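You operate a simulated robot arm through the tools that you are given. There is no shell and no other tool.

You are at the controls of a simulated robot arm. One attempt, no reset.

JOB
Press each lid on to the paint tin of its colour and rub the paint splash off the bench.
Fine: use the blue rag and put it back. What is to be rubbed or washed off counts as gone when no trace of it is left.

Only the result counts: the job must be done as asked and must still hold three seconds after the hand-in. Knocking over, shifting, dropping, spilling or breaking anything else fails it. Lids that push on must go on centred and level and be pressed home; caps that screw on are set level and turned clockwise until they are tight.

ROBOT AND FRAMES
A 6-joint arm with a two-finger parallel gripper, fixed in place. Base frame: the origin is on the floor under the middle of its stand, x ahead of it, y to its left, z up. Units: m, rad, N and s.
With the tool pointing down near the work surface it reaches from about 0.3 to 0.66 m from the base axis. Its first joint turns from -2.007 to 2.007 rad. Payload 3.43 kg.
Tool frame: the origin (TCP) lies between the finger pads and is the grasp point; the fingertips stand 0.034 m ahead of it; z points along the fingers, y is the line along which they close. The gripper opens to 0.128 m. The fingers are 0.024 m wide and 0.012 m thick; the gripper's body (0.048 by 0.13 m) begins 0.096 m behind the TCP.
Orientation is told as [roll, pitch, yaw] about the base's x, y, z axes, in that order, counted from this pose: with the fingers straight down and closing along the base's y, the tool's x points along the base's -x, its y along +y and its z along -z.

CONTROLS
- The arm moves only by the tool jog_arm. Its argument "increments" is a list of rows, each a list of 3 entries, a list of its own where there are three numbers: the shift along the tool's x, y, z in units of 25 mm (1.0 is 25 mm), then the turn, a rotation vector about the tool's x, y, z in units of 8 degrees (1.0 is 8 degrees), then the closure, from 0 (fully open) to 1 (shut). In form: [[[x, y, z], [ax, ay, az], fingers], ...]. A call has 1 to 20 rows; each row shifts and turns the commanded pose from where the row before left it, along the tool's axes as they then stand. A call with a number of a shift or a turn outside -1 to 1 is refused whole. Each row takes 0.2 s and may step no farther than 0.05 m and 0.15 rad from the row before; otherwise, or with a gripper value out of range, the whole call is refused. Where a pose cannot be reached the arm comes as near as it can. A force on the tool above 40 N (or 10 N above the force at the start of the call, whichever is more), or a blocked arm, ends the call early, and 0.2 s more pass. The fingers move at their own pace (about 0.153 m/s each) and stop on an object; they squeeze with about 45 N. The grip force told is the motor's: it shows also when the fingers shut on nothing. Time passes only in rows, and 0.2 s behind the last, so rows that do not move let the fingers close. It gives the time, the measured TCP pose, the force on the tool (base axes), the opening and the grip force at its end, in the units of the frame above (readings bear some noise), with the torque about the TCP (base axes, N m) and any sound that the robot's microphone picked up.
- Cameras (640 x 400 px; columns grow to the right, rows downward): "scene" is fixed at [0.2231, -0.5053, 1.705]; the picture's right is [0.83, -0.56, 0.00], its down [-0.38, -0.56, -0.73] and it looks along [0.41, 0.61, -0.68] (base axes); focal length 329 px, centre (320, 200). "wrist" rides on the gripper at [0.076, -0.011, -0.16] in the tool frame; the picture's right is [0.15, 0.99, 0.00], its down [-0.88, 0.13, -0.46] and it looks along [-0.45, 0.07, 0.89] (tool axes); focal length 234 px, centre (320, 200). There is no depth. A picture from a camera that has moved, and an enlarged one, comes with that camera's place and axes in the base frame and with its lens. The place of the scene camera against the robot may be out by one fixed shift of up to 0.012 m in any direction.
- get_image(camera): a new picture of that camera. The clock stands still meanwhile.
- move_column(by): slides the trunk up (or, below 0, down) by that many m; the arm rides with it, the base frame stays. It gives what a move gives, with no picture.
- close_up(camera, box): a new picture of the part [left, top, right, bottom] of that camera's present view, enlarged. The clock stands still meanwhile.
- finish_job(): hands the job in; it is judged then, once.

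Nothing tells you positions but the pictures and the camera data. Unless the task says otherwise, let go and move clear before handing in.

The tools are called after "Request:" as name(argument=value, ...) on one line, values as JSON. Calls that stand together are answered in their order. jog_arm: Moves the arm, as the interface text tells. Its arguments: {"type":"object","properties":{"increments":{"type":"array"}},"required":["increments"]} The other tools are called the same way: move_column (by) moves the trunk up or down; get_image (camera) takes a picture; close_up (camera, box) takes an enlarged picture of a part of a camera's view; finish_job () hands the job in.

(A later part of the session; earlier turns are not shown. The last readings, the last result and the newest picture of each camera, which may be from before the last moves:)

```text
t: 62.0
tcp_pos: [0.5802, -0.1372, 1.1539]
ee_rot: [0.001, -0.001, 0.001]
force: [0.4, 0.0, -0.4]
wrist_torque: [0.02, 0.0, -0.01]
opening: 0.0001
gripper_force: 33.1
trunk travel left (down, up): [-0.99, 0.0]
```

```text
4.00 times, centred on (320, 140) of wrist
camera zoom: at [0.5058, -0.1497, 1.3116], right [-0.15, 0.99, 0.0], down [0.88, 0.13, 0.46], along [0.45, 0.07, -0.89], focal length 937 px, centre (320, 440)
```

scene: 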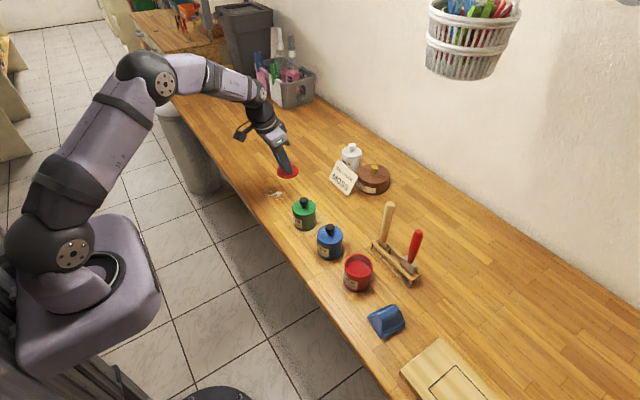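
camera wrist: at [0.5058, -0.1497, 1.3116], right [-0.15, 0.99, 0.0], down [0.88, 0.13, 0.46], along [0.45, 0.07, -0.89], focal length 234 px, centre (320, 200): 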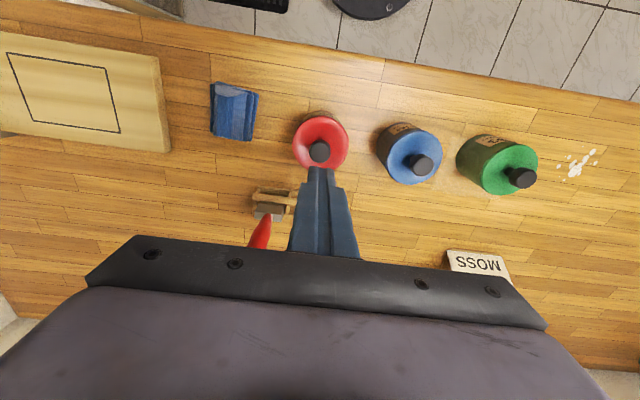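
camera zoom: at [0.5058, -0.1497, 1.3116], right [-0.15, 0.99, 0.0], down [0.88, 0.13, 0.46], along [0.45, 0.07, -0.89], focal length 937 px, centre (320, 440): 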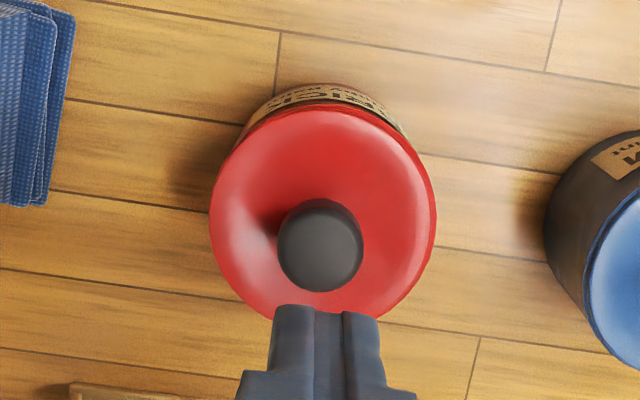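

Fingers are centred over the red knob. Lowering to contact and pressing gently.

Request:
jog_arm(increments=[[[0, 0, 0.9], [0, 0, 0], 1.0], [[0, 0, 0.9], [0, 0, 0], 1.0], [[0, 0, 0.9], [0, 0, 0], 1.0], [[0, 0, 0], [0, 0, 0], 1.0]])

Request:
jog_arm(increments=[[[0, 0, 0.12], [0, 0, 0], 1.0], [[0, 0, 0.12], [0, 0, 0], 1.0], [[0, 0, 0], [0, 0, 0], 1.0]])

Request:
close_up(camera="scene", box=[310, 210, 400, 300])

```text
t: 63.0
tcp_pos: [0.5811, -0.138, 1.0839]
ee_rot: [0.0, -0.001, 0.0]
force: [0.2, 0.6, 0.4]
wrist_torque: [0.03, -0.01, -0.01]
opening: 0.0003
gripper_force: 32.6
trunk travel left (down, up): [-0.99, 0.0]
```

```text
t: 63.8
tcp_pos: [0.5811, -0.1374, 1.0795]
ee_rot: [0.0, 0.0, -0.001]
force: [0.4, 0.2, -0.5]
wrist_torque: [0.01, 0.02, 0.05]
opening: 0.0001
gripper_force: 32.6
trunk travel left (down, up): [-0.99, 0.0]
```

```text
4.44 times, centred on (355, 255) of scene
camera zoom: at [0.2231, -0.5053, 1.705], right [0.83, -0.56, 0.0], down [-0.38, -0.56, -0.73], along [0.41, 0.61, -0.68], focal length 1462 px, centre (164, -44)
```

zoom: 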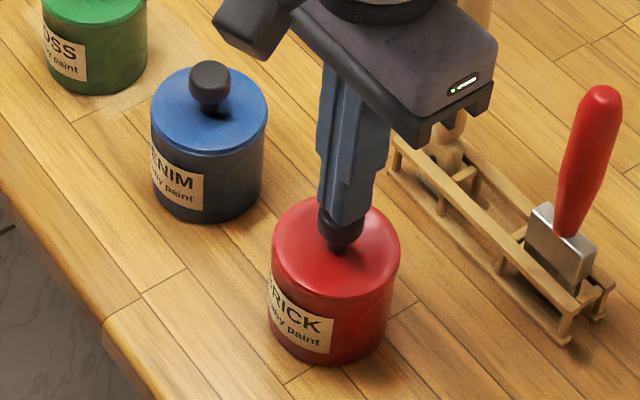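

Request:
jog_arm(increments=[[[0, 0, 0.1], [0, 0, 0], 1.0], [[0, 0, 0.08], [0, 0, 0], 1.0], [[0, 0, 0], [0, 0, 0], 1.0]])

```text
t: 64.6
tcp_pos: [0.5818, -0.1389, 1.0776]
ee_rot: [-0.002, -0.007, -0.001]
force: [0.4, -0.5, 21.4]
wrist_torque: [0.05, 0.09, -0.03]
opening: 0.0
gripper_force: 33.3
trunk travel left (down, up): [-0.99, 0.0]
```

Request:
jog_arm(increments=[[[0, 0, 0.05], [0, 0, 0], 1.0], [[0, 0, 0], [0, 0, 0], 1.0]])

Request:
jog_arm(increments=[[[0, 0, -0.6], [0, 0, 0], 1.0], [[0, 0, -1], [0, 0, 0], 1.0], [[0, 0, -1], [0, 0, 0], 1.0], [[0, 0, -1], [0, 0, 0], 1.0], [[0, 0, 0], [0, 0, 0], 0.5]])

```text
t: 65.2
tcp_pos: [0.5811, -0.1378, 1.0766]
ee_rot: [-0.002, -0.011, 0.0]
force: [1.1, 0.7, 30.5]
wrist_torque: [0.01, 0.11, 0.0]
opening: 0.0002
gripper_force: 33.1
trunk travel left (down, up): [-0.99, 0.0]
```

```text
t: 66.4
tcp_pos: [0.5818, -0.1383, 1.1623]
ee_rot: [-0.001, 0.0, -0.001]
force: [-0.1, -0.2, -0.3]
wrist_torque: [0.01, 0.0, -0.01]
opening: 0.0642
gripper_force: 0.0
trunk travel left (down, up): [-0.99, 0.0]
```

The red lid holds firm at 30 N with no further movement, so it is home. Now I'll move above the rag (≈(0.57, -0.27)) and look at its shape.

Request:
jog_arm(increments=[[[0.1, -0.88, 0], [0, 0, 0], 0.3], [[0.1, -0.88, 0], [0, 0, 0], 0.3], [[0.1, -0.88, 0], [0, 0, 0], 0.3], [[0.1, -0.88, 0], [0, 0, 0], 0.3], [[0.1, -0.88, 0], [0, 0, 0], 0.3], [[0.1, -0.88, 0], [0, 0, 0], 0.3], [[0, 0, 0], [0, 0, 0], 0.3]])

Request:
get_image(camera="wrist")

Request:
close_up(camera="wrist", box=[240, 60, 400, 180])

Request:
close_up(camera="scene", box=[350, 285, 430, 345])

```text
t: 68.0
tcp_pos: [0.5646, -0.2695, 1.1629]
ee_rot: [-0.001, 0.001, 0.0]
force: [-0.6, -0.4, -0.9]
wrist_torque: [0.0, 0.01, 0.0]
opening: 0.0899
gripper_force: 0.0
trunk travel left (down, up): [-0.99, 0.0]
```

```text
taken
camera wrist: at [0.4901, -0.2808, 1.3214], right [-0.15, 0.99, 0.0], down [0.88, 0.13, 0.46], along [0.45, 0.07, -0.89], focal length 234 px, centre (320, 200)
```

wrist: 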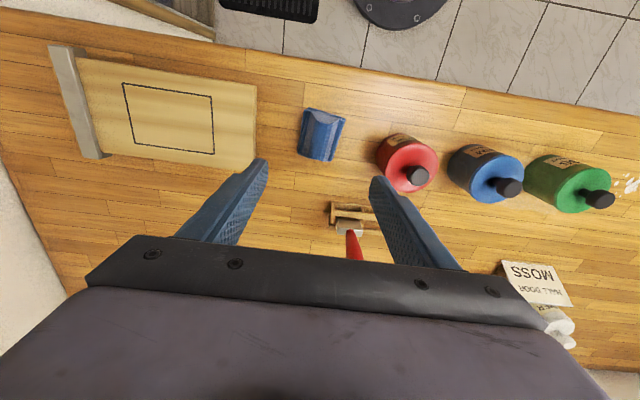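

```text
3.33 times, centred on (320, 120) of wrist
camera zoom: at [0.4901, -0.2808, 1.3214], right [-0.15, 0.99, 0.0], down [0.88, 0.13, 0.46], along [0.45, 0.07, -0.89], focal length 781 px, centre (320, 467)
```

zoom: 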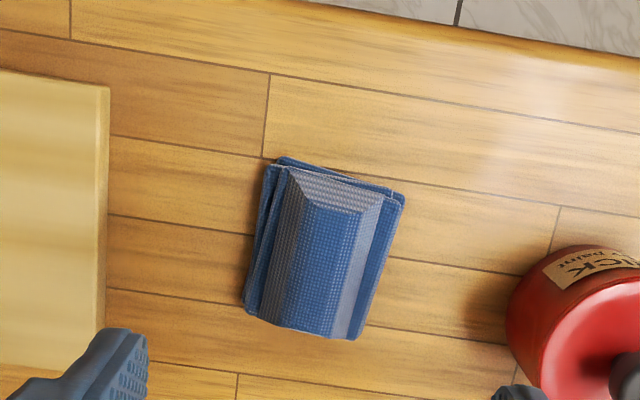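

```text
6.67 times, centred on (390, 315) of scene
camera zoom: at [0.2231, -0.5053, 1.705], right [0.83, -0.56, 0.0], down [-0.38, -0.56, -0.73], along [0.41, 0.61, -0.68], focal length 2193 px, centre (-147, -567)
```

zoom: 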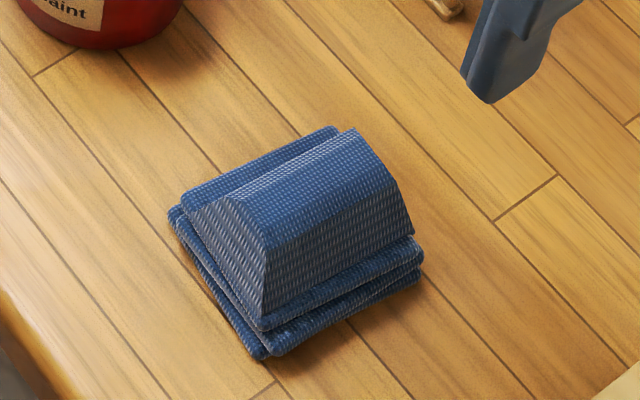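

The rag is two folded layers with a raised ridge along base x (yawed about -5°), centred near (0.568, -0.268), ridge top z≈0.965. I'll turn the tool to match, descend partway and look again.

Request:
jog_arm(increments=[[[-0.05, 0.03, 0.9], [0, 0, 0.31], 0.3], [[-0.05, 0.03, 0.9], [0, 0, 0.31], 0.3], [[0, 0, 0.9], [0, 0, 0], 0.3], [[0, 0, 0.9], [0, 0, 0], 0.3], [[0, 0, 0], [0, 0, 0], 0.3]])

Request:
close_up(camera="wrist", box=[230, 70, 410, 200])

Request:
close_up(camera="scene", box=[350, 270, 430, 345])

```text
t: 69.2
tcp_pos: [0.5684, -0.2692, 1.0721]
ee_rot: [-0.002, 0.0, -0.088]
force: [0.1, 0.2, -0.1]
wrist_torque: [-0.01, -0.02, 0.06]
opening: 0.0897
gripper_force: 0.1
trunk travel left (down, up): [-0.99, 0.0]
```

```text
3.08 times, centred on (320, 135) of wrist
camera zoom: at [0.492, -0.2732, 1.2314], right [-0.06, 1.0, 0.0], down [0.89, 0.05, 0.46], along [0.46, 0.03, -0.89], focal length 720 px, centre (320, 400)
```

zoom: 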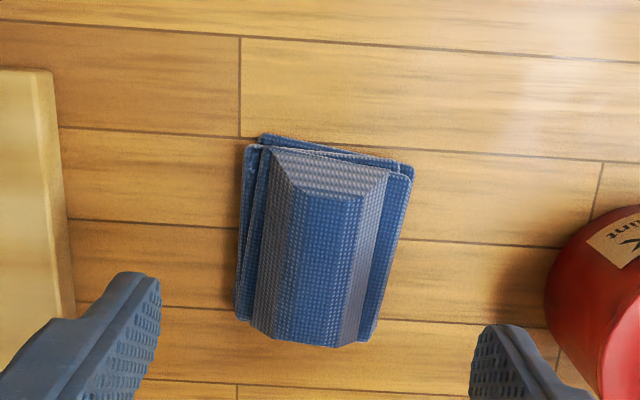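

```text
5.33 times, centred on (390, 308) of scene
camera zoom: at [0.2231, -0.5053, 1.705], right [0.83, -0.56, 0.0], down [-0.38, -0.56, -0.73], along [0.41, 0.61, -0.68], focal length 1754 px, centre (-53, -373)
```

zoom: 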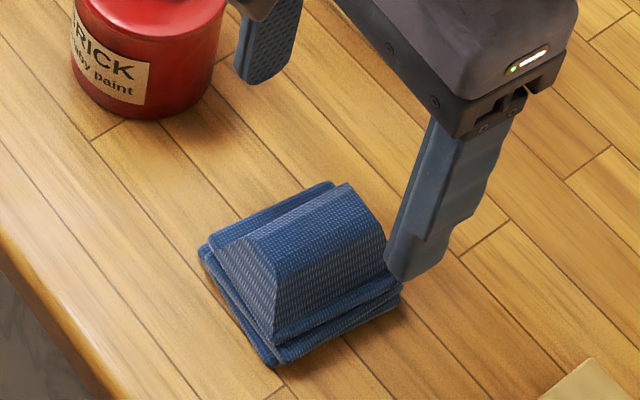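

The tool is aligned with the ridge within a degree and centred on it. I'll narrow the fingers and descend to just above the folded layers, then feel for contact.

Request:
jog_arm(increments=[[[0, 0, 0.8], [0, 0, 0], 0.58], [[0, 0, 0.8], [0, 0, 0], 0.58], [[0, 0, 0.8], [0, 0, 0], 0.58], [[0, 0, 0.7], [0, 0, 0], 0.58], [[0, 0, 0], [0, 0, 0], 0.58]])

Request:
close_up(camera="wrist", box=[230, 70, 410, 200])

Request:
close_up(camera="scene", box=[350, 270, 430, 345])

```text
t: 70.4
tcp_pos: [0.5689, -0.2679, 0.9949]
ee_rot: [-0.003, -0.003, -0.087]
force: [-0.9, 0.3, 4.0]
wrist_torque: [-0.1, 0.02, 0.0]
opening: 0.0539
gripper_force: 0.0
trunk travel left (down, up): [-0.99, 0.0]
```

```text
3.08 times, centred on (320, 135) of wrist
camera zoom: at [0.4921, -0.2729, 1.155], right [-0.06, 1.0, 0.0], down [0.89, 0.05, 0.46], along [0.46, 0.03, -0.89], focal length 720 px, centre (320, 400)
```

zoom: 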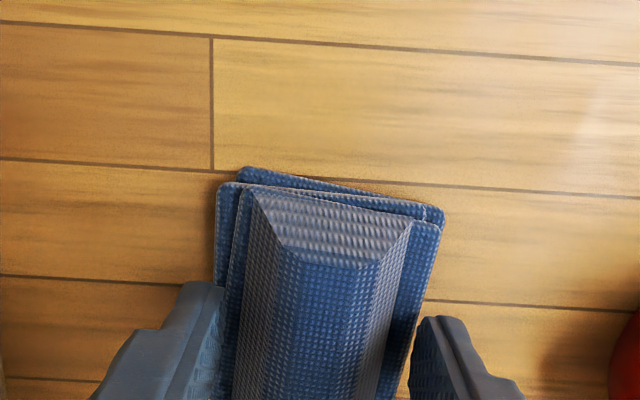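

```text
5.33 times, centred on (390, 308) of scene
camera zoom: at [0.2231, -0.5053, 1.705], right [0.83, -0.56, 0.0], down [-0.38, -0.56, -0.73], along [0.41, 0.61, -0.68], focal length 1754 px, centre (-53, -373)
```

zoom: 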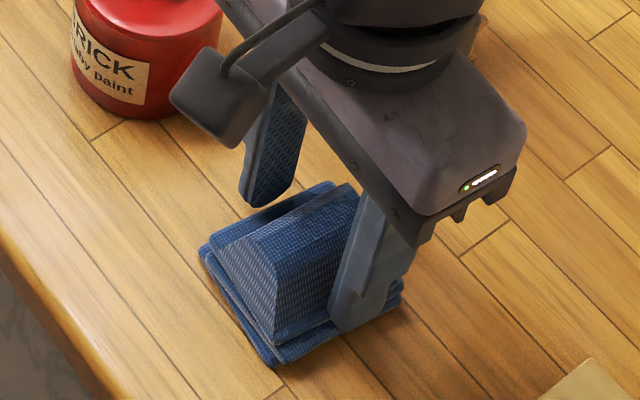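

The finger touched the folded layers at tip height ≈0.961, so the ridge rises above that. I'll lift 2 mm and close on the ridge.

Request:
jog_arm(increments=[[[0, 0, -0.1], [0, 0, 0], 0.58], [[0, 0, 0], [0, 0, 0], 0.8], [[0, 0, 0], [0, 0, 0], 1.0], [[0, 0, 0], [0, 0, 0], 1.0], [[0, 0, 0], [0, 0, 0], 1.0]])

Request:
close_up(camera="wrist", box=[230, 70, 410, 200])

Request:
close_up(camera="scene", box=[350, 270, 430, 345])

```text
t: 71.6
tcp_pos: [0.5688, -0.268, 0.9973]
ee_rot: [0.0, 0.0, -0.086]
force: [0.2, -0.3, -0.1]
wrist_torque: [-0.01, 0.03, -0.03]
opening: 0.0225
gripper_force: 44.7
trunk travel left (down, up): [-0.99, 0.0]
```

```text
3.08 times, centred on (320, 135) of wrist
camera zoom: at [0.4925, -0.2731, 1.1569], right [-0.06, 1.0, 0.0], down [0.89, 0.05, 0.46], along [0.45, 0.03, -0.89], focal length 720 px, centre (320, 400)
```

zoom: 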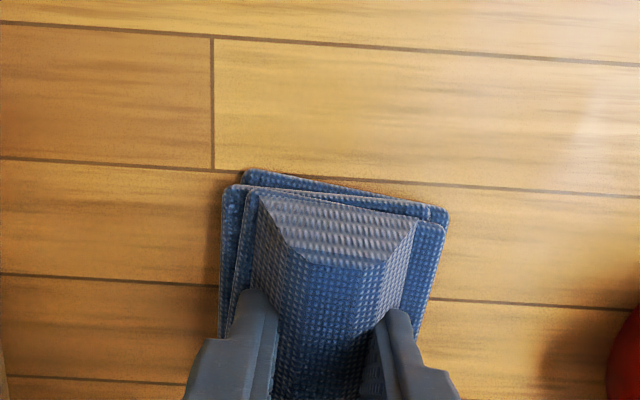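

```text
5.33 times, centred on (390, 308) of scene
camera zoom: at [0.2231, -0.5053, 1.705], right [0.83, -0.56, 0.0], down [-0.38, -0.56, -0.73], along [0.41, 0.61, -0.68], focal length 1754 px, centre (-53, -373)
```

zoom: 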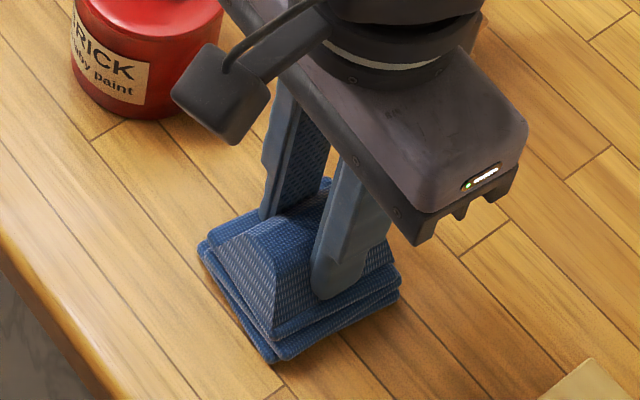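

The rag is gripped (resting TCP (0.5688, -0.268, 0.9973), yaw -0.086 — I'll return it there). Lifting it and checking.

Request:
jog_arm(increments=[[[0, 0, -0.3], [0, 0, 0], 1.0], [[0, 0, -0.9], [0, 0, 0], 1.0], [[0, 0, -0.9], [0, 0, 0], 1.0], [[0, 0, -0.9], [0, 0, 0], 1.0], [[0, 0, -0.9], [0, 0, 0], 1.0], [[0, 0, -0.9], [0, 0, 0], 1.0], [[0, 0, -0.9], [0, 0, 0], 1.0], [[0, 0, 0], [0, 0, 0], 1.0]])

Request:
get_image(camera="scene")

Request:
get_image(camera="wrist")

```text
t: 73.4
tcp_pos: [0.5693, -0.2693, 1.1397]
ee_rot: [-0.001, 0.0, -0.088]
force: [0.1, -0.1, 0.4]
wrist_torque: [0.03, 0.0, -0.01]
opening: 0.0228
gripper_force: 45.2
trunk travel left (down, up): [-0.99, 0.0]
```

```text
taken
```

scene: 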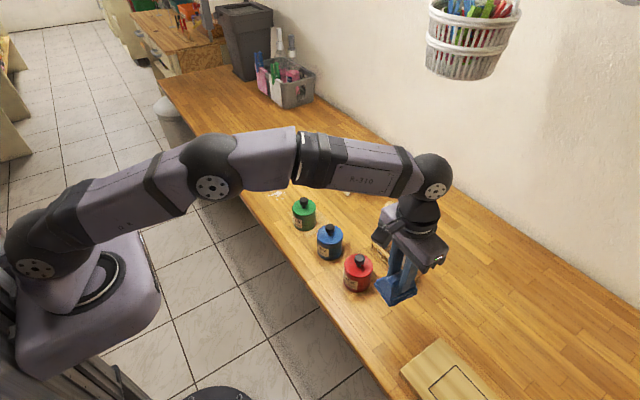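

```text
taken
camera wrist: at [0.493, -0.2739, 1.2988], right [-0.06, 1.0, 0.0], down [0.89, 0.05, 0.46], along [0.45, 0.03, -0.89], focal length 234 px, centre (320, 200)
```

wrist: 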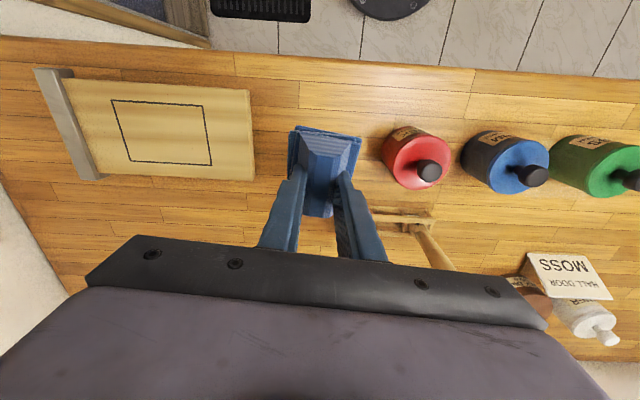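

Rag held well. Carrying it along y at z≈1.14, above all the knobs, to the splash.

Request:
jog_arm(increments=[[[0.094, 0.931, 0], [0, 0, 0], 1.0], [[0.094, 0.931, 0], [0, 0, 0], 1.0], [[0.094, 0.931, 0], [0, 0, 0], 1.0], [[0.094, 0.931, 0], [0, 0, 0], 1.0], [[0.094, 0.931, 0], [0, 0, 0], 1.0], [[0.094, 0.931, 0], [0, 0, 0], 1.0], [[0.094, 0.931, 0], [0, 0, 0], 1.0], [[0.094, 0.931, 0], [0, 0, 0], 1.0], [[0.094, 0.931, 0], [0, 0, 0], 1.0], [[0.094, 0.931, 0], [0, 0, 0], 1.0], [[0.094, 0.931, 0], [0, 0, 0], 1.0], [[0.094, 0.931, 0], [0, 0, 0], 1.0]])

Request:
jog_arm(increments=[[[0.094, 0.931, 0], [0, 0, 0], 1.0], [[0.094, 0.931, 0], [0, 0, 0], 1.0], [[0.094, 0.931, 0], [0, 0, 0], 1.0], [[0.094, 0.931, 0], [0, 0, 0], 1.0], [[0.094, 0.931, 0], [0, 0, 0], 1.0], [[0.094, 0.931, 0], [0, 0, 0], 1.0], [[0.094, 0.931, 0], [0, 0, 0], 1.0], [[0.094, 0.931, 0], [0, 0, 0], 1.0], [[0.094, 0.931, 0], [0, 0, 0], 1.0], [[0.094, 0.931, 0], [0, 0, 0], 1.0], [[0.094, 0.931, 0], [0, 0, 0], 1.0], [[0.094, 0.931, 0], [0, 0, 0], 1.0], [[0, 0, 0], [0, 0, 0], 1.0]])

Request:
get_image(camera="wrist")

Request:
get_image(camera="scene")

```text
t: 76.0
tcp_pos: [0.5651, 0.0146, 1.1401]
ee_rot: [-0.001, 0.0, -0.087]
force: [0.2, -0.1, -0.2]
wrist_torque: [-0.01, 0.05, 0.0]
opening: 0.023
gripper_force: 45.2
trunk travel left (down, up): [-0.99, 0.0]
```

```text
t: 78.8
tcp_pos: [0.5593, 0.2944, 1.1395]
ee_rot: [0.0, 0.0, -0.086]
force: [-0.7, 0.1, -0.7]
wrist_torque: [0.01, 0.0, -0.01]
opening: 0.0229
gripper_force: 45.4
trunk travel left (down, up): [-0.99, 0.0]
```

```text
taken
camera wrist: at [0.4833, 0.2882, 1.2991], right [-0.06, 1.0, 0.0], down [0.89, 0.05, 0.46], along [0.46, 0.03, -0.89], focal length 234 px, centre (320, 200)
```

wrist: 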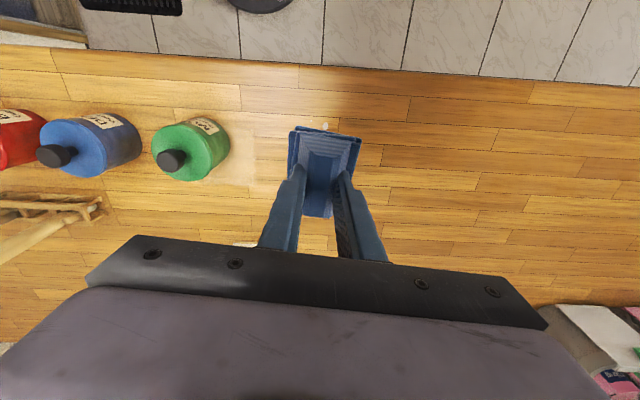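

```text
taken
```

scene: 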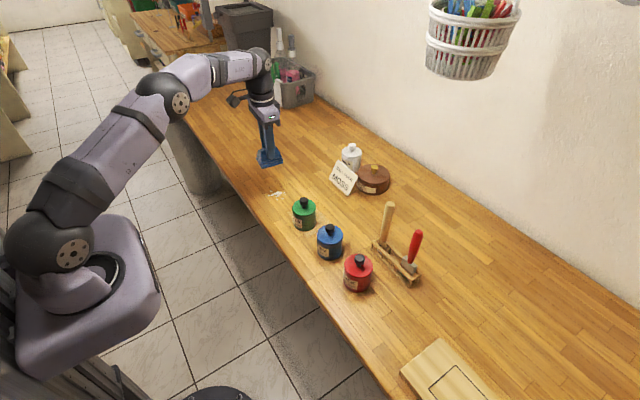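

The rag is above the splash. Lowering to just above the bench, then pressing lightly.

Request:
jog_arm(increments=[[[0, 0, 0.897], [0, 0, 0], 1.0], [[0, 0, 0.897], [0, 0, 0], 1.0], [[0, 0, 0.897], [0, 0, 0], 1.0], [[0, 0, 0.897], [0, 0, 0], 1.0], [[0, 0, 0.897], [0, 0, 0], 1.0], [[0, 0, 0.897], [0, 0, 0], 1.0], [[0, 0, 0], [0, 0, 0], 1.0]])

Request:
jog_arm(increments=[[[0, 0, 0.2], [0, 0, 0], 1.0], [[0, 0, 0.15], [0, 0, 0], 1.0], [[0, 0, 0], [0, 0, 0], 1.0]])

```text
t: 80.4
tcp_pos: [0.5607, 0.2948, 1.0045]
ee_rot: [0.001, 0.0, -0.088]
force: [-0.1, -0.5, -1.0]
wrist_torque: [0.01, 0.0, 0.0]
opening: 0.0227
gripper_force: 45.4
trunk travel left (down, up): [-0.99, 0.0]
```

```text
t: 81.2
tcp_pos: [0.5599, 0.2936, 0.9986]
ee_rot: [0.0, -0.003, -0.088]
force: [0.2, -0.6, 2.2]
wrist_torque: [-0.05, 0.07, 0.01]
opening: 0.0227
gripper_force: 44.7
trunk travel left (down, up): [-0.99, 0.0]
```

Request:
jog_arm(increments=[[[0, 0, 0.04], [0, 0, 0], 1.0], [[0, 0, 0], [0, 0, 0], 1.0]])

```text
t: 81.8
tcp_pos: [0.5609, 0.2933, 0.9976]
ee_rot: [0.002, -0.002, -0.087]
force: [1.4, 0.0, 8.1]
wrist_torque: [-0.08, 0.19, -0.01]
opening: 0.0226
gripper_force: 44.9
trunk travel left (down, up): [-0.99, 0.0]
```

8 N of contact pressure. Now rubbing back and forth over the splash area.

Request:
jog_arm(increments=[[[0, 0.6, 0], [0, 0, 0], 1.0], [[0, -0.8, 0], [0, 0, 0], 1.0], [[0, -0.8, 0], [0, 0, 0], 1.0], [[0, 0.8, 0], [0, 0, 0], 1.0], [[0, 0.8, 0], [0, 0, 0], 1.0], [[-0.4, 0, 0], [0, 0, 0], 1.0], [[0, -0.8, 0], [0, 0, 0], 1.0], [[0, -0.8, 0], [0, 0, 0], 1.0], [[0, 0.8, 0], [0, 0, 0], 1.0], [[0, -0.8, 0], [0, 0, 0], 1.0], [[0.8, 0, 0], [0, 0, 0], 1.0], [[0, 0.8, 0], [0, 0, 0], 1.0], [[0, 0.8, 0], [0, 0, 0], 1.0], [[0.5, 0, 0], [0, 0, 0], 1.0], [[0, -0.8, 0], [0, 0, 0], 1.0], [[0, -0.8, 0], [0, 0, 0], 1.0], [[0, 0.8, 0], [0, 0, 0], 1.0], [[-0.9, 0, 0], [0, 0, 0], 1.0], [[0, 0, 0], [0, 0, 0], 1.0]])

Request:
get_image(camera="wrist")

Request:
close_up(camera="scene", box=[240, 150, 320, 220])

```text
t: 85.8
tcp_pos: [0.5576, 0.2887, 0.9966]
ee_rot: [0.002, -0.003, -0.087]
force: [-4.4, 3.1, 13.2]
wrist_torque: [0.14, 0.28, -0.02]
opening: 0.023
gripper_force: 45.3
trunk travel left (down, up): [-0.99, 0.0]
```

```text
taken
camera wrist: at [0.4808, 0.284, 1.1561], right [-0.06, 1.0, 0.0], down [0.89, 0.05, 0.46], along [0.46, 0.03, -0.89], focal length 234 px, centre (320, 200)
```

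wrist: 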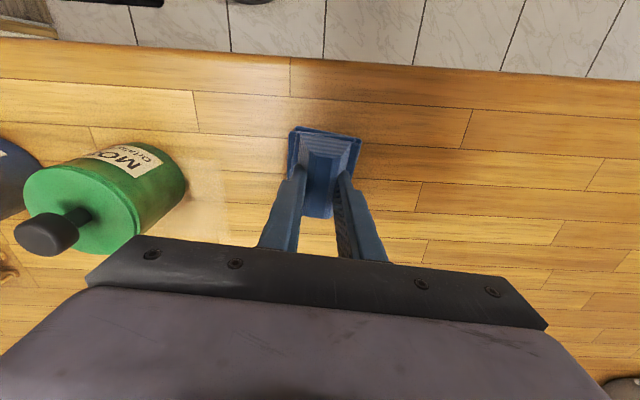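

```text
5.71 times, centred on (280, 185) of scene
camera zoom: at [0.2231, -0.5053, 1.705], right [0.83, -0.56, 0.0], down [-0.38, -0.56, -0.73], along [0.41, 0.61, -0.68], focal length 1880 px, centre (549, 286)
```

zoom: 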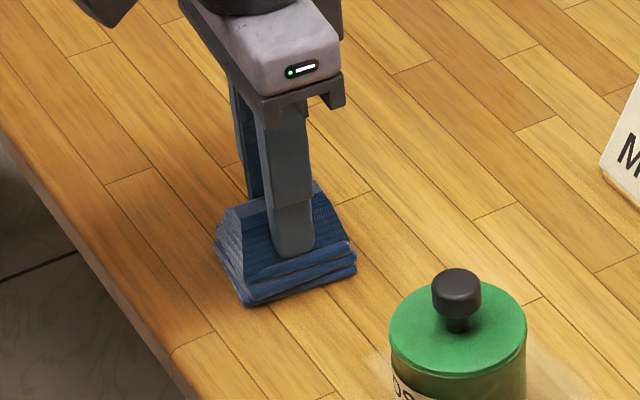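

Visible surroundings look clean. I'll lift the rag and inspect the spot beneath.

Request:
jog_arm(increments=[[[0, 0, -0.5], [0, 0, 0], 1.0], [[0, 0, -0.9], [0, 0, 0], 1.0], [[0, 0, -0.9], [0, 0, 0], 1.0], [[0, 0, -0.9], [0, 0, 0], 1.0], [[0, 0, -0.9], [0, 0, 0], 1.0], [[0.4, -0.9, -0.6], [0, 0, 0], 1.0], [[0.4, -0.9, -0.6], [0, 0, 0], 1.0], [[0.4, -0.9, 0], [0, 0, 0], 1.0], [[0.4, -0.9, 0], [0, 0, 0], 1.0], [[0, 0, 0], [0, 0, 0], 1.0]])

Request:
close_up(camera="scene", box=[235, 155, 325, 225])

Request:
get_image(camera="wrist")

```text
t: 88.0
tcp_pos: [0.5115, 0.2024, 1.127]
ee_rot: [0.001, 0.001, -0.086]
force: [-0.1, 0.4, -0.1]
wrist_torque: [0.0, -0.02, 0.03]
opening: 0.0227
gripper_force: 44.9
trunk travel left (down, up): [-0.99, 0.0]
```

```text
5.71 times, centred on (280, 190) of scene
camera zoom: at [0.2231, -0.5053, 1.705], right [0.83, -0.56, 0.0], down [-0.38, -0.56, -0.73], along [0.41, 0.61, -0.68], focal length 1880 px, centre (549, 257)
```

zoom: 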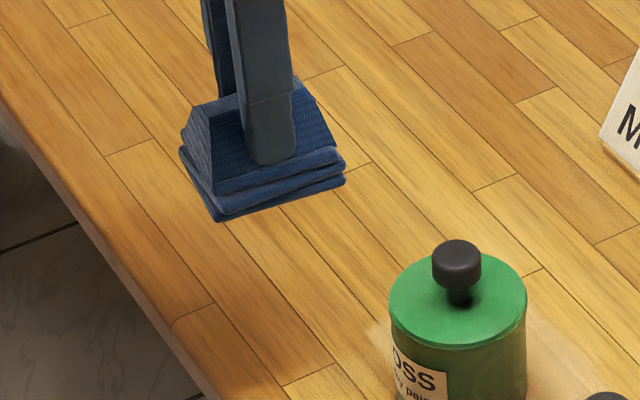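

```text
taken
camera wrist: at [0.4359, 0.1977, 1.2866], right [-0.06, 1.0, 0.0], down [0.89, 0.05, 0.46], along [0.46, 0.03, -0.89], focal length 234 px, centre (320, 200)
```

wrist: 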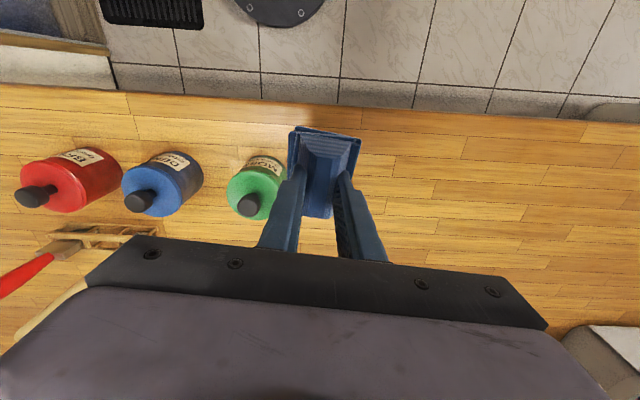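

Request:
close_up(camera="wrist", box=[340, 110, 460, 220])

Request:
jog_arm(increments=[[[0, -0.9, 0], [0, 0, 0], 1.0], [[0, -0.9, 0], [0, 0, 0], 1.0], [[0, -0.9, 0], [0, 0, 0], 1.0], [[0, -0.9, 0], [0, 0, 0], 1.0], [[0, 0, 0], [0, 0, 0], 1.0]])

Request:
close_up(camera="scene", box=[235, 155, 325, 225])

Request:
close_up(camera="wrist", box=[370, 100, 510, 220])

```text
3.64 times, centred on (400, 165) of wrist
camera zoom: at [0.4359, 0.1977, 1.2866], right [-0.06, 1.0, 0.0], down [0.89, 0.05, 0.46], along [0.46, 0.03, -0.89], focal length 852 px, centre (29, 327)
```

zoom: 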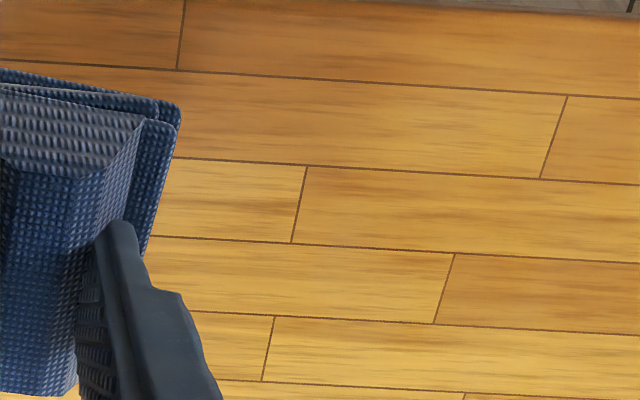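

```text
t: 89.2
tcp_pos: [0.5037, 0.1127, 1.1264]
ee_rot: [0.0, 0.001, -0.085]
force: [1.1, 0.9, -0.2]
wrist_torque: [-0.01, 0.04, 0.03]
opening: 0.0228
gripper_force: 45.0
trunk travel left (down, up): [-0.99, 0.0]
```

```text
5.71 times, centred on (280, 190) of scene
camera zoom: at [0.2231, -0.5053, 1.705], right [0.83, -0.56, 0.0], down [-0.38, -0.56, -0.73], along [0.41, 0.61, -0.68], focal length 1880 px, centre (549, 257)
```

zoom: 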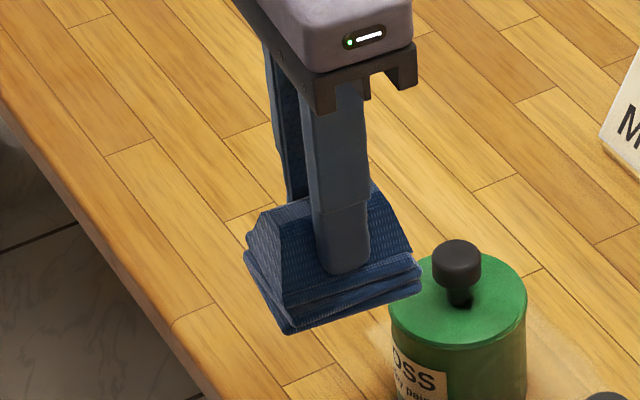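

```text
3.33 times, centred on (440, 160) of wrist
camera zoom: at [0.4273, 0.1075, 1.2864], right [-0.06, 1.0, 0.0], down [0.89, 0.05, 0.46], along [0.46, 0.03, -0.89], focal length 781 px, centre (-80, 333)
```

zoom: 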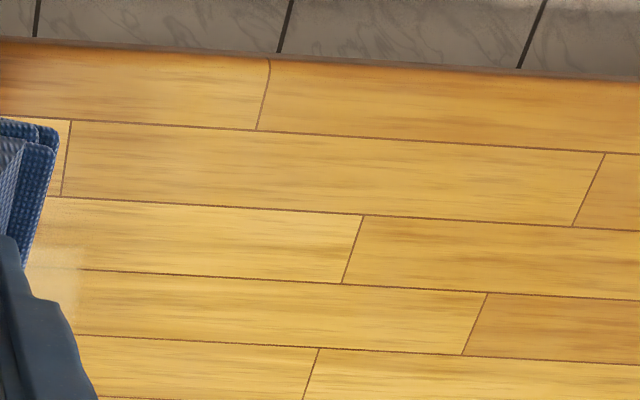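

Request:
close_up(camera="wrist", box=[395, 150, 465, 205])

Request:
get_image(camera="wrist")

```text
7.27 times, centred on (430, 178) of wrist
camera zoom: at [0.4273, 0.1075, 1.2864], right [-0.06, 1.0, 0.0], down [0.89, 0.05, 0.46], along [0.46, 0.03, -0.89], focal length 1703 px, centre (-480, 364)
```

zoom: 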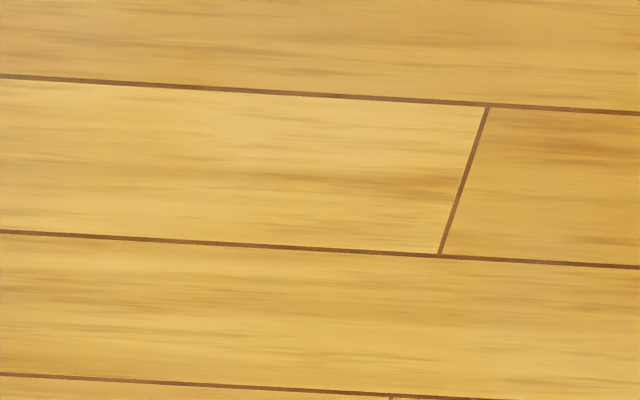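

```text
taken
camera wrist: at [0.4273, 0.1075, 1.2864], right [-0.06, 1.0, 0.0], down [0.89, 0.05, 0.46], along [0.46, 0.03, -0.89], focal length 234 px, centre (320, 200)
```

wrist: 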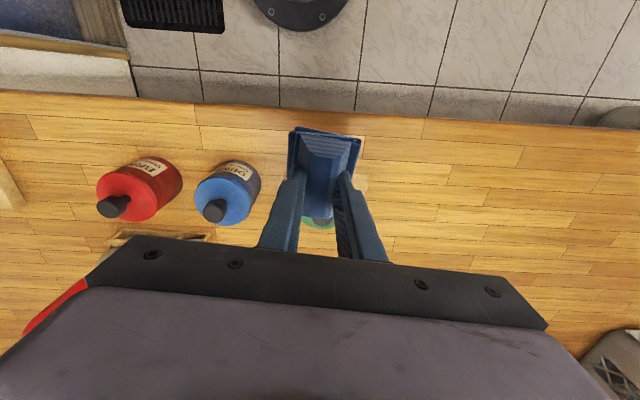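

No trace of the splash remains. Now I'll carry the rag back to its original place.

Request:
jog_arm(increments=[[[-0.077, -0.892, 0], [0, 0, 0], 1.0], [[-0.077, -0.892, 0], [0, 0, 0], 1.0], [[-0.077, -0.892, 0], [0, 0, 0], 1.0], [[-0.077, -0.892, 0], [0, 0, 0], 1.0], [[-0.077, -0.892, 0], [0, 0, 0], 1.0], [[-0.077, -0.892, 0], [0, 0, 0], 1.0], [[-0.077, -0.892, 0], [0, 0, 0], 1.0], [[-0.077, -0.892, 0], [0, 0, 0], 1.0], [[-0.077, -0.892, 0], [0, 0, 0], 1.0], [[-0.077, -0.892, 0], [0, 0, 0], 1.0], [[-0.077, -0.892, 0], [0, 0, 0], 1.0], [[-0.077, -0.892, 0], [0, 0, 0], 1.0], [[-0.077, -0.892, 0], [0, 0, 0], 1.0], [[-0.077, -0.892, 0], [0, 0, 0], 1.0], [[-0.077, -0.892, 0], [0, 0, 0], 1.0], [[-0.077, -0.892, 0], [0, 0, 0], 1.0], [[-0.077, -0.892, 0], [0, 0, 0], 1.0], [[-0.865, 0.075, 0], [0, 0, 0], 1.0], [[-0.865, 0.075, 0], [0, 0, 0], 1.0], [[-0.865, 0.075, 0], [0, 0, 0], 1.0]])

Request:
get_image(camera="wrist")

Request:
close_up(camera="scene", box=[230, 150, 430, 275])

```text
t: 93.4
tcp_pos: [0.5686, -0.2682, 1.1268]
ee_rot: [0.0, 0.003, -0.088]
force: [0.9, -0.2, -1.1]
wrist_torque: [-0.03, 0.01, -0.01]
opening: 0.023
gripper_force: 45.0
trunk travel left (down, up): [-0.99, 0.0]
```

```text
taken
camera wrist: at [0.4934, -0.2727, 1.287], right [-0.06, 1.0, 0.0], down [0.89, 0.05, 0.45], along [0.45, 0.03, -0.89], focal length 234 px, centre (320, 200)
```

wrist: 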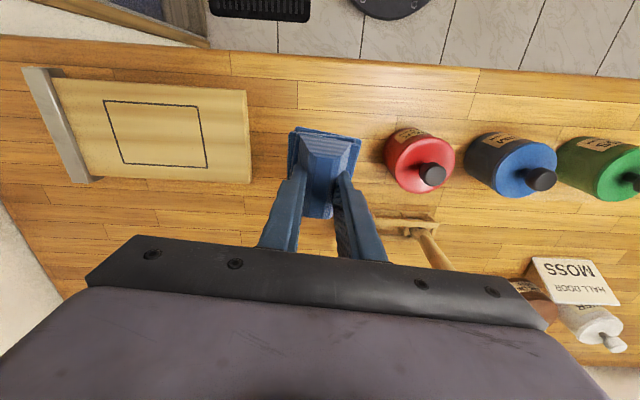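

```text
3.20 times, centred on (330, 212) of scene
camera zoom: at [0.2231, -0.5053, 1.705], right [0.83, -0.56, 0.0], down [-0.38, -0.56, -0.73], along [0.41, 0.61, -0.68], focal length 1053 px, centre (288, 160)
```

zoom: 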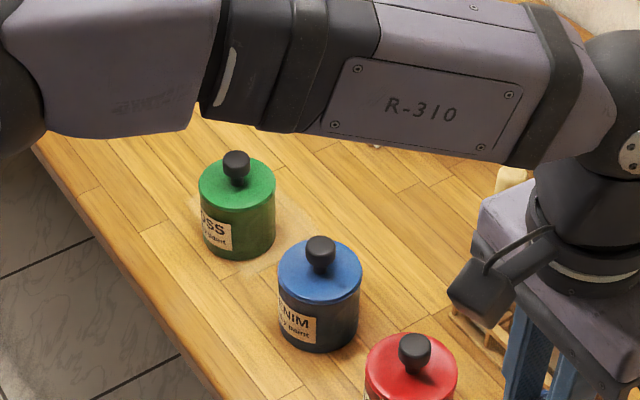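

The rag is over its original spot. Lowering it to the bench.

Request:
jog_arm(increments=[[[0, 0, 0.848], [0, 0, 0], 1.0], [[0, 0, 0.848], [0, 0, 0], 1.0], [[0, 0, 0.848], [0, 0, 0], 1.0], [[0, 0, 0.848], [0, 0, 0], 1.0], [[0, 0, 0.848], [0, 0, 0], 1.0], [[0, 0, 0.8], [0, 0, 0], 1.0], [[0, 0, 0], [0, 0, 0], 1.0]])

Request:
jog_arm(increments=[[[0, 0, 0.1], [0, 0, 0], 1.0], [[0, 0, 0], [0, 0, 0], 1.0]])

```text
t: 95.0
tcp_pos: [0.568, -0.2675, 1.0022]
ee_rot: [0.001, 0.001, -0.088]
force: [0.7, -0.5, -0.1]
wrist_torque: [0.01, -0.03, 0.01]
opening: 0.0226
gripper_force: 44.8
trunk travel left (down, up): [-0.99, 0.0]
```

```text
t: 95.6
tcp_pos: [0.5687, -0.267, 0.9986]
ee_rot: [-0.001, 0.001, -0.088]
force: [-0.7, 0.5, -1.2]
wrist_torque: [0.0, 0.01, 0.02]
opening: 0.0229
gripper_force: 45.3
trunk travel left (down, up): [-0.99, 0.0]
```

Request:
jog_arm(increments=[[[0, 0, 0.06], [0, 0, 0], 1.0], [[0, 0, 0], [0, 0, 0], 1.0]])

Request:
close_up(camera="wrist", box=[230, 70, 410, 200])

Request:
close_up(camera="scene", box=[350, 270, 430, 345])

```text
t: 96.2
tcp_pos: [0.5689, -0.2673, 0.9985]
ee_rot: [0.0, -0.001, -0.086]
force: [-0.1, 0.3, -0.3]
wrist_torque: [0.0, 0.0, 0.02]
opening: 0.0228
gripper_force: 45.2
trunk travel left (down, up): [-0.99, 0.0]
```

```text
3.08 times, centred on (320, 135) of wrist
camera zoom: at [0.4923, -0.2725, 1.1574], right [-0.06, 1.0, 0.0], down [0.89, 0.05, 0.46], along [0.46, 0.03, -0.89], focal length 720 px, centre (320, 400)
```

zoom: 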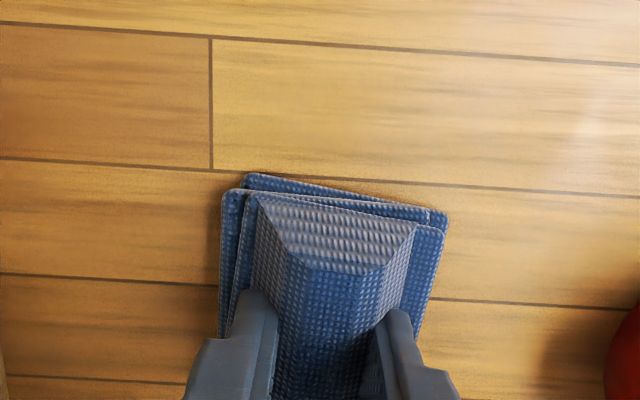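

```text
5.33 times, centred on (390, 308) of scene
camera zoom: at [0.2231, -0.5053, 1.705], right [0.83, -0.56, 0.0], down [-0.38, -0.56, -0.73], along [0.41, 0.61, -0.68], focal length 1754 px, centre (-53, -373)
```

zoom: 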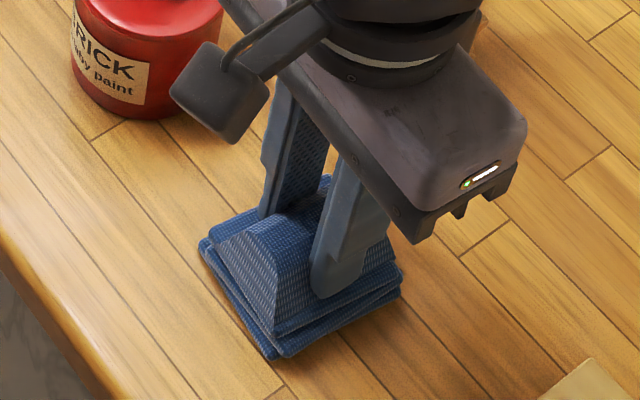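

The view matches the pick-up picture almost exactly. A touch lower until it rests, then release.

Request:
jog_arm(increments=[[[0, 0, 0.05], [0, 0, 0], 1.0], [[0, 0, 0], [0, 0, 0], 1.0]])

```text
t: 96.8
tcp_pos: [0.5674, -0.267, 0.997]
ee_rot: [0.001, -0.001, -0.088]
force: [0.0, 0.0, -0.3]
wrist_torque: [-0.03, 0.0, -0.02]
opening: 0.0225
gripper_force: 44.7
trunk travel left (down, up): [-0.99, 0.0]
```

Request:
jog_arm(increments=[[[0, 0, 0.04], [0, 0, 0], 1.0], [[0, 0, 0], [0, 0, 0], 1.0]])

```text
t: 97.4
tcp_pos: [0.5676, -0.2683, 0.9967]
ee_rot: [0.0, -0.003, -0.088]
force: [-0.6, -0.6, 3.7]
wrist_torque: [0.02, -0.01, 0.05]
opening: 0.0231
gripper_force: 44.9
trunk travel left (down, up): [-0.99, 0.0]
```

Contact felt (3.7 N): the rag rests on the bench. Releasing and lifting clear.

Request:
jog_arm(increments=[[[0, 0, 0], [0, 0, 0], 0.8], [[0, 0, 0], [0, 0, 0], 0.65], [[0, 0, 0], [0, 0, 0], 0.58], [[0, 0, -0.4], [0, 0, 0], 0.55], [[0, 0, -0.8], [0, 0, 0], 0.5], [[0, 0, -0.9], [0, 0, 0], 0.5], [[0, 0, -0.9], [0, 0, 0], 0.5], [[0, 0, -0.9], [0, 0, 0], 0.5], [[0, 0, -0.9], [0, 0, 0], 0.5], [[0, 0, -0.9], [0, 0, 0], 0.5], [[0.6, 0, -0.7], [0, 0, 0], 0.5], [[0.9, 0, 0], [0, 0, 0], 0.5], [[0.9, 0, 0], [0, 0, 0], 0.5], [[0.9, 0, 0], [0, 0, 0], 0.5], [[0, 0, 0], [0, 0, 0], 0.5]])

Request:
get_image(camera="scene")

Request:
get_image(camera="wrist")

Request:
close_up(camera="scene", box=[350, 270, 430, 345])

```text
t: 100.6
tcp_pos: [0.4858, -0.2598, 1.1578]
ee_rot: [-0.001, 0.001, -0.088]
force: [0.2, 0.2, 0.2]
wrist_torque: [-0.01, 0.0, 0.0]
opening: 0.0642
gripper_force: 0.0
trunk travel left (down, up): [-0.99, 0.0]
```

```text
taken
```

scene: 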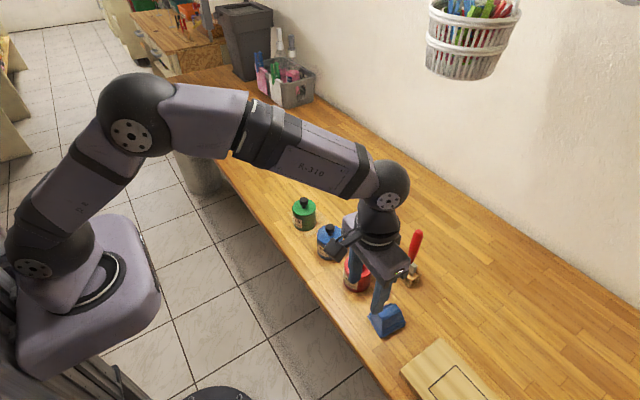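

```text
taken
camera wrist: at [0.4103, -0.265, 1.3156], right [-0.06, 1.0, 0.0], down [0.89, 0.05, 0.46], along [0.45, 0.03, -0.89], focal length 234 px, centre (320, 200)
```

wrist: 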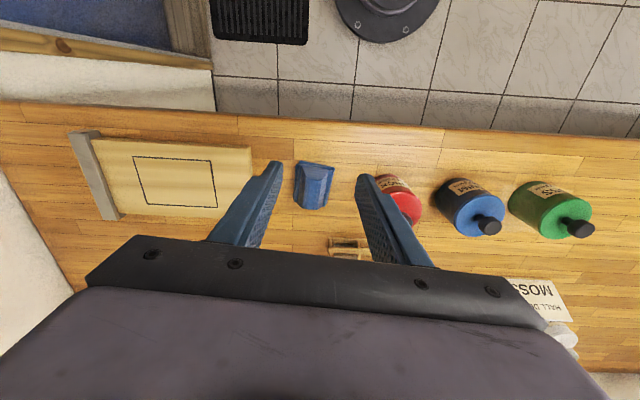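

```text
5.33 times, centred on (390, 308) of scene
camera zoom: at [0.2231, -0.5053, 1.705], right [0.83, -0.56, 0.0], down [-0.38, -0.56, -0.73], along [0.41, 0.61, -0.68], focal length 1754 px, centre (-53, -373)
```

zoom: 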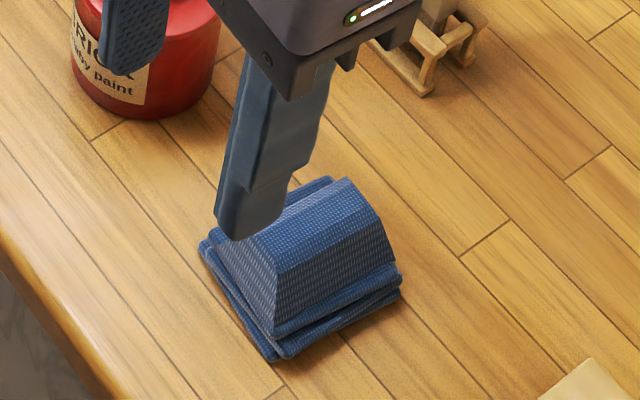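

The rag is back where it lay. I'll retract the arm to clear the view and check everything once more.

Request:
jog_arm(increments=[[[0.8, 0, -0.8], [0, 0, 0], 0.5], [[0.8, 0, -0.8], [0, 0, 0], 0.5], [[0.8, 0, -0.8], [0, 0, 0], 0.5], [[0.3, -0.8, -0.8], [0, 0, 0], 0.5], [[0, -0.8, 0], [0, 0, 0], 0.5], [[0, -0.8, 0], [0, 0, 0], 0.5], [[0, 0, 0], [0, 0, 0], 0.5]])

Request:
get_image(camera="scene")

Request:
close_up(camera="scene", box=[240, 150, 400, 250])

Request:
close_up(camera="scene", box=[290, 200, 450, 345])

```text
t: 102.2
tcp_pos: [0.413, -0.314, 1.2366]
ee_rot: [0.0, 0.0, -0.086]
force: [-0.3, -0.4, 0.2]
wrist_torque: [-0.01, 0.0, 0.01]
opening: 0.0636
gripper_force: 0.0
trunk travel left (down, up): [-0.99, 0.0]
```

```text
taken
```

scene: 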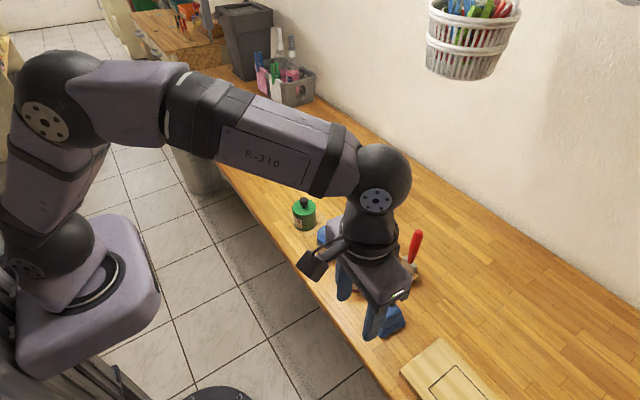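

```text
4.00 times, centred on (320, 200) of scene
camera zoom: at [0.2231, -0.5053, 1.705], right [0.83, -0.56, 0.0], down [-0.38, -0.56, -0.73], along [0.41, 0.61, -0.68], focal length 1316 px, centre (320, 200)
```

zoom: 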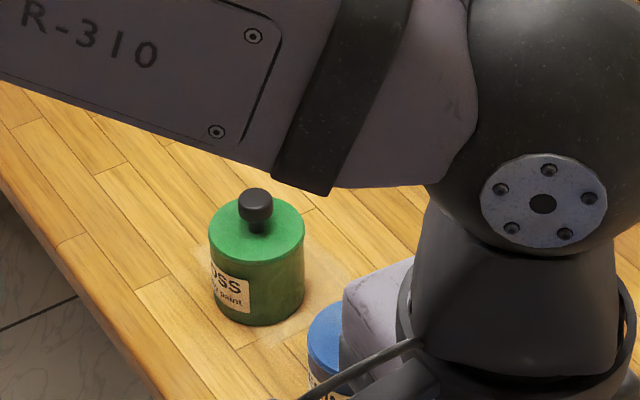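

```text
2.76 times, centred on (370, 272) of scene
camera zoom: at [0.2231, -0.5053, 1.705], right [0.83, -0.56, 0.0], down [-0.38, -0.56, -0.73], along [0.41, 0.61, -0.68], focal length 907 px, centre (182, 0)
```

zoom: 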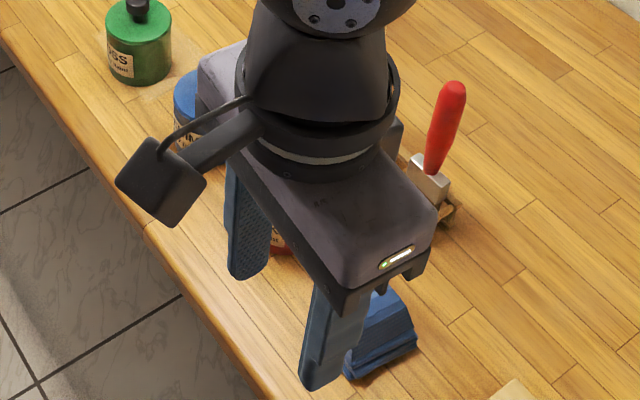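

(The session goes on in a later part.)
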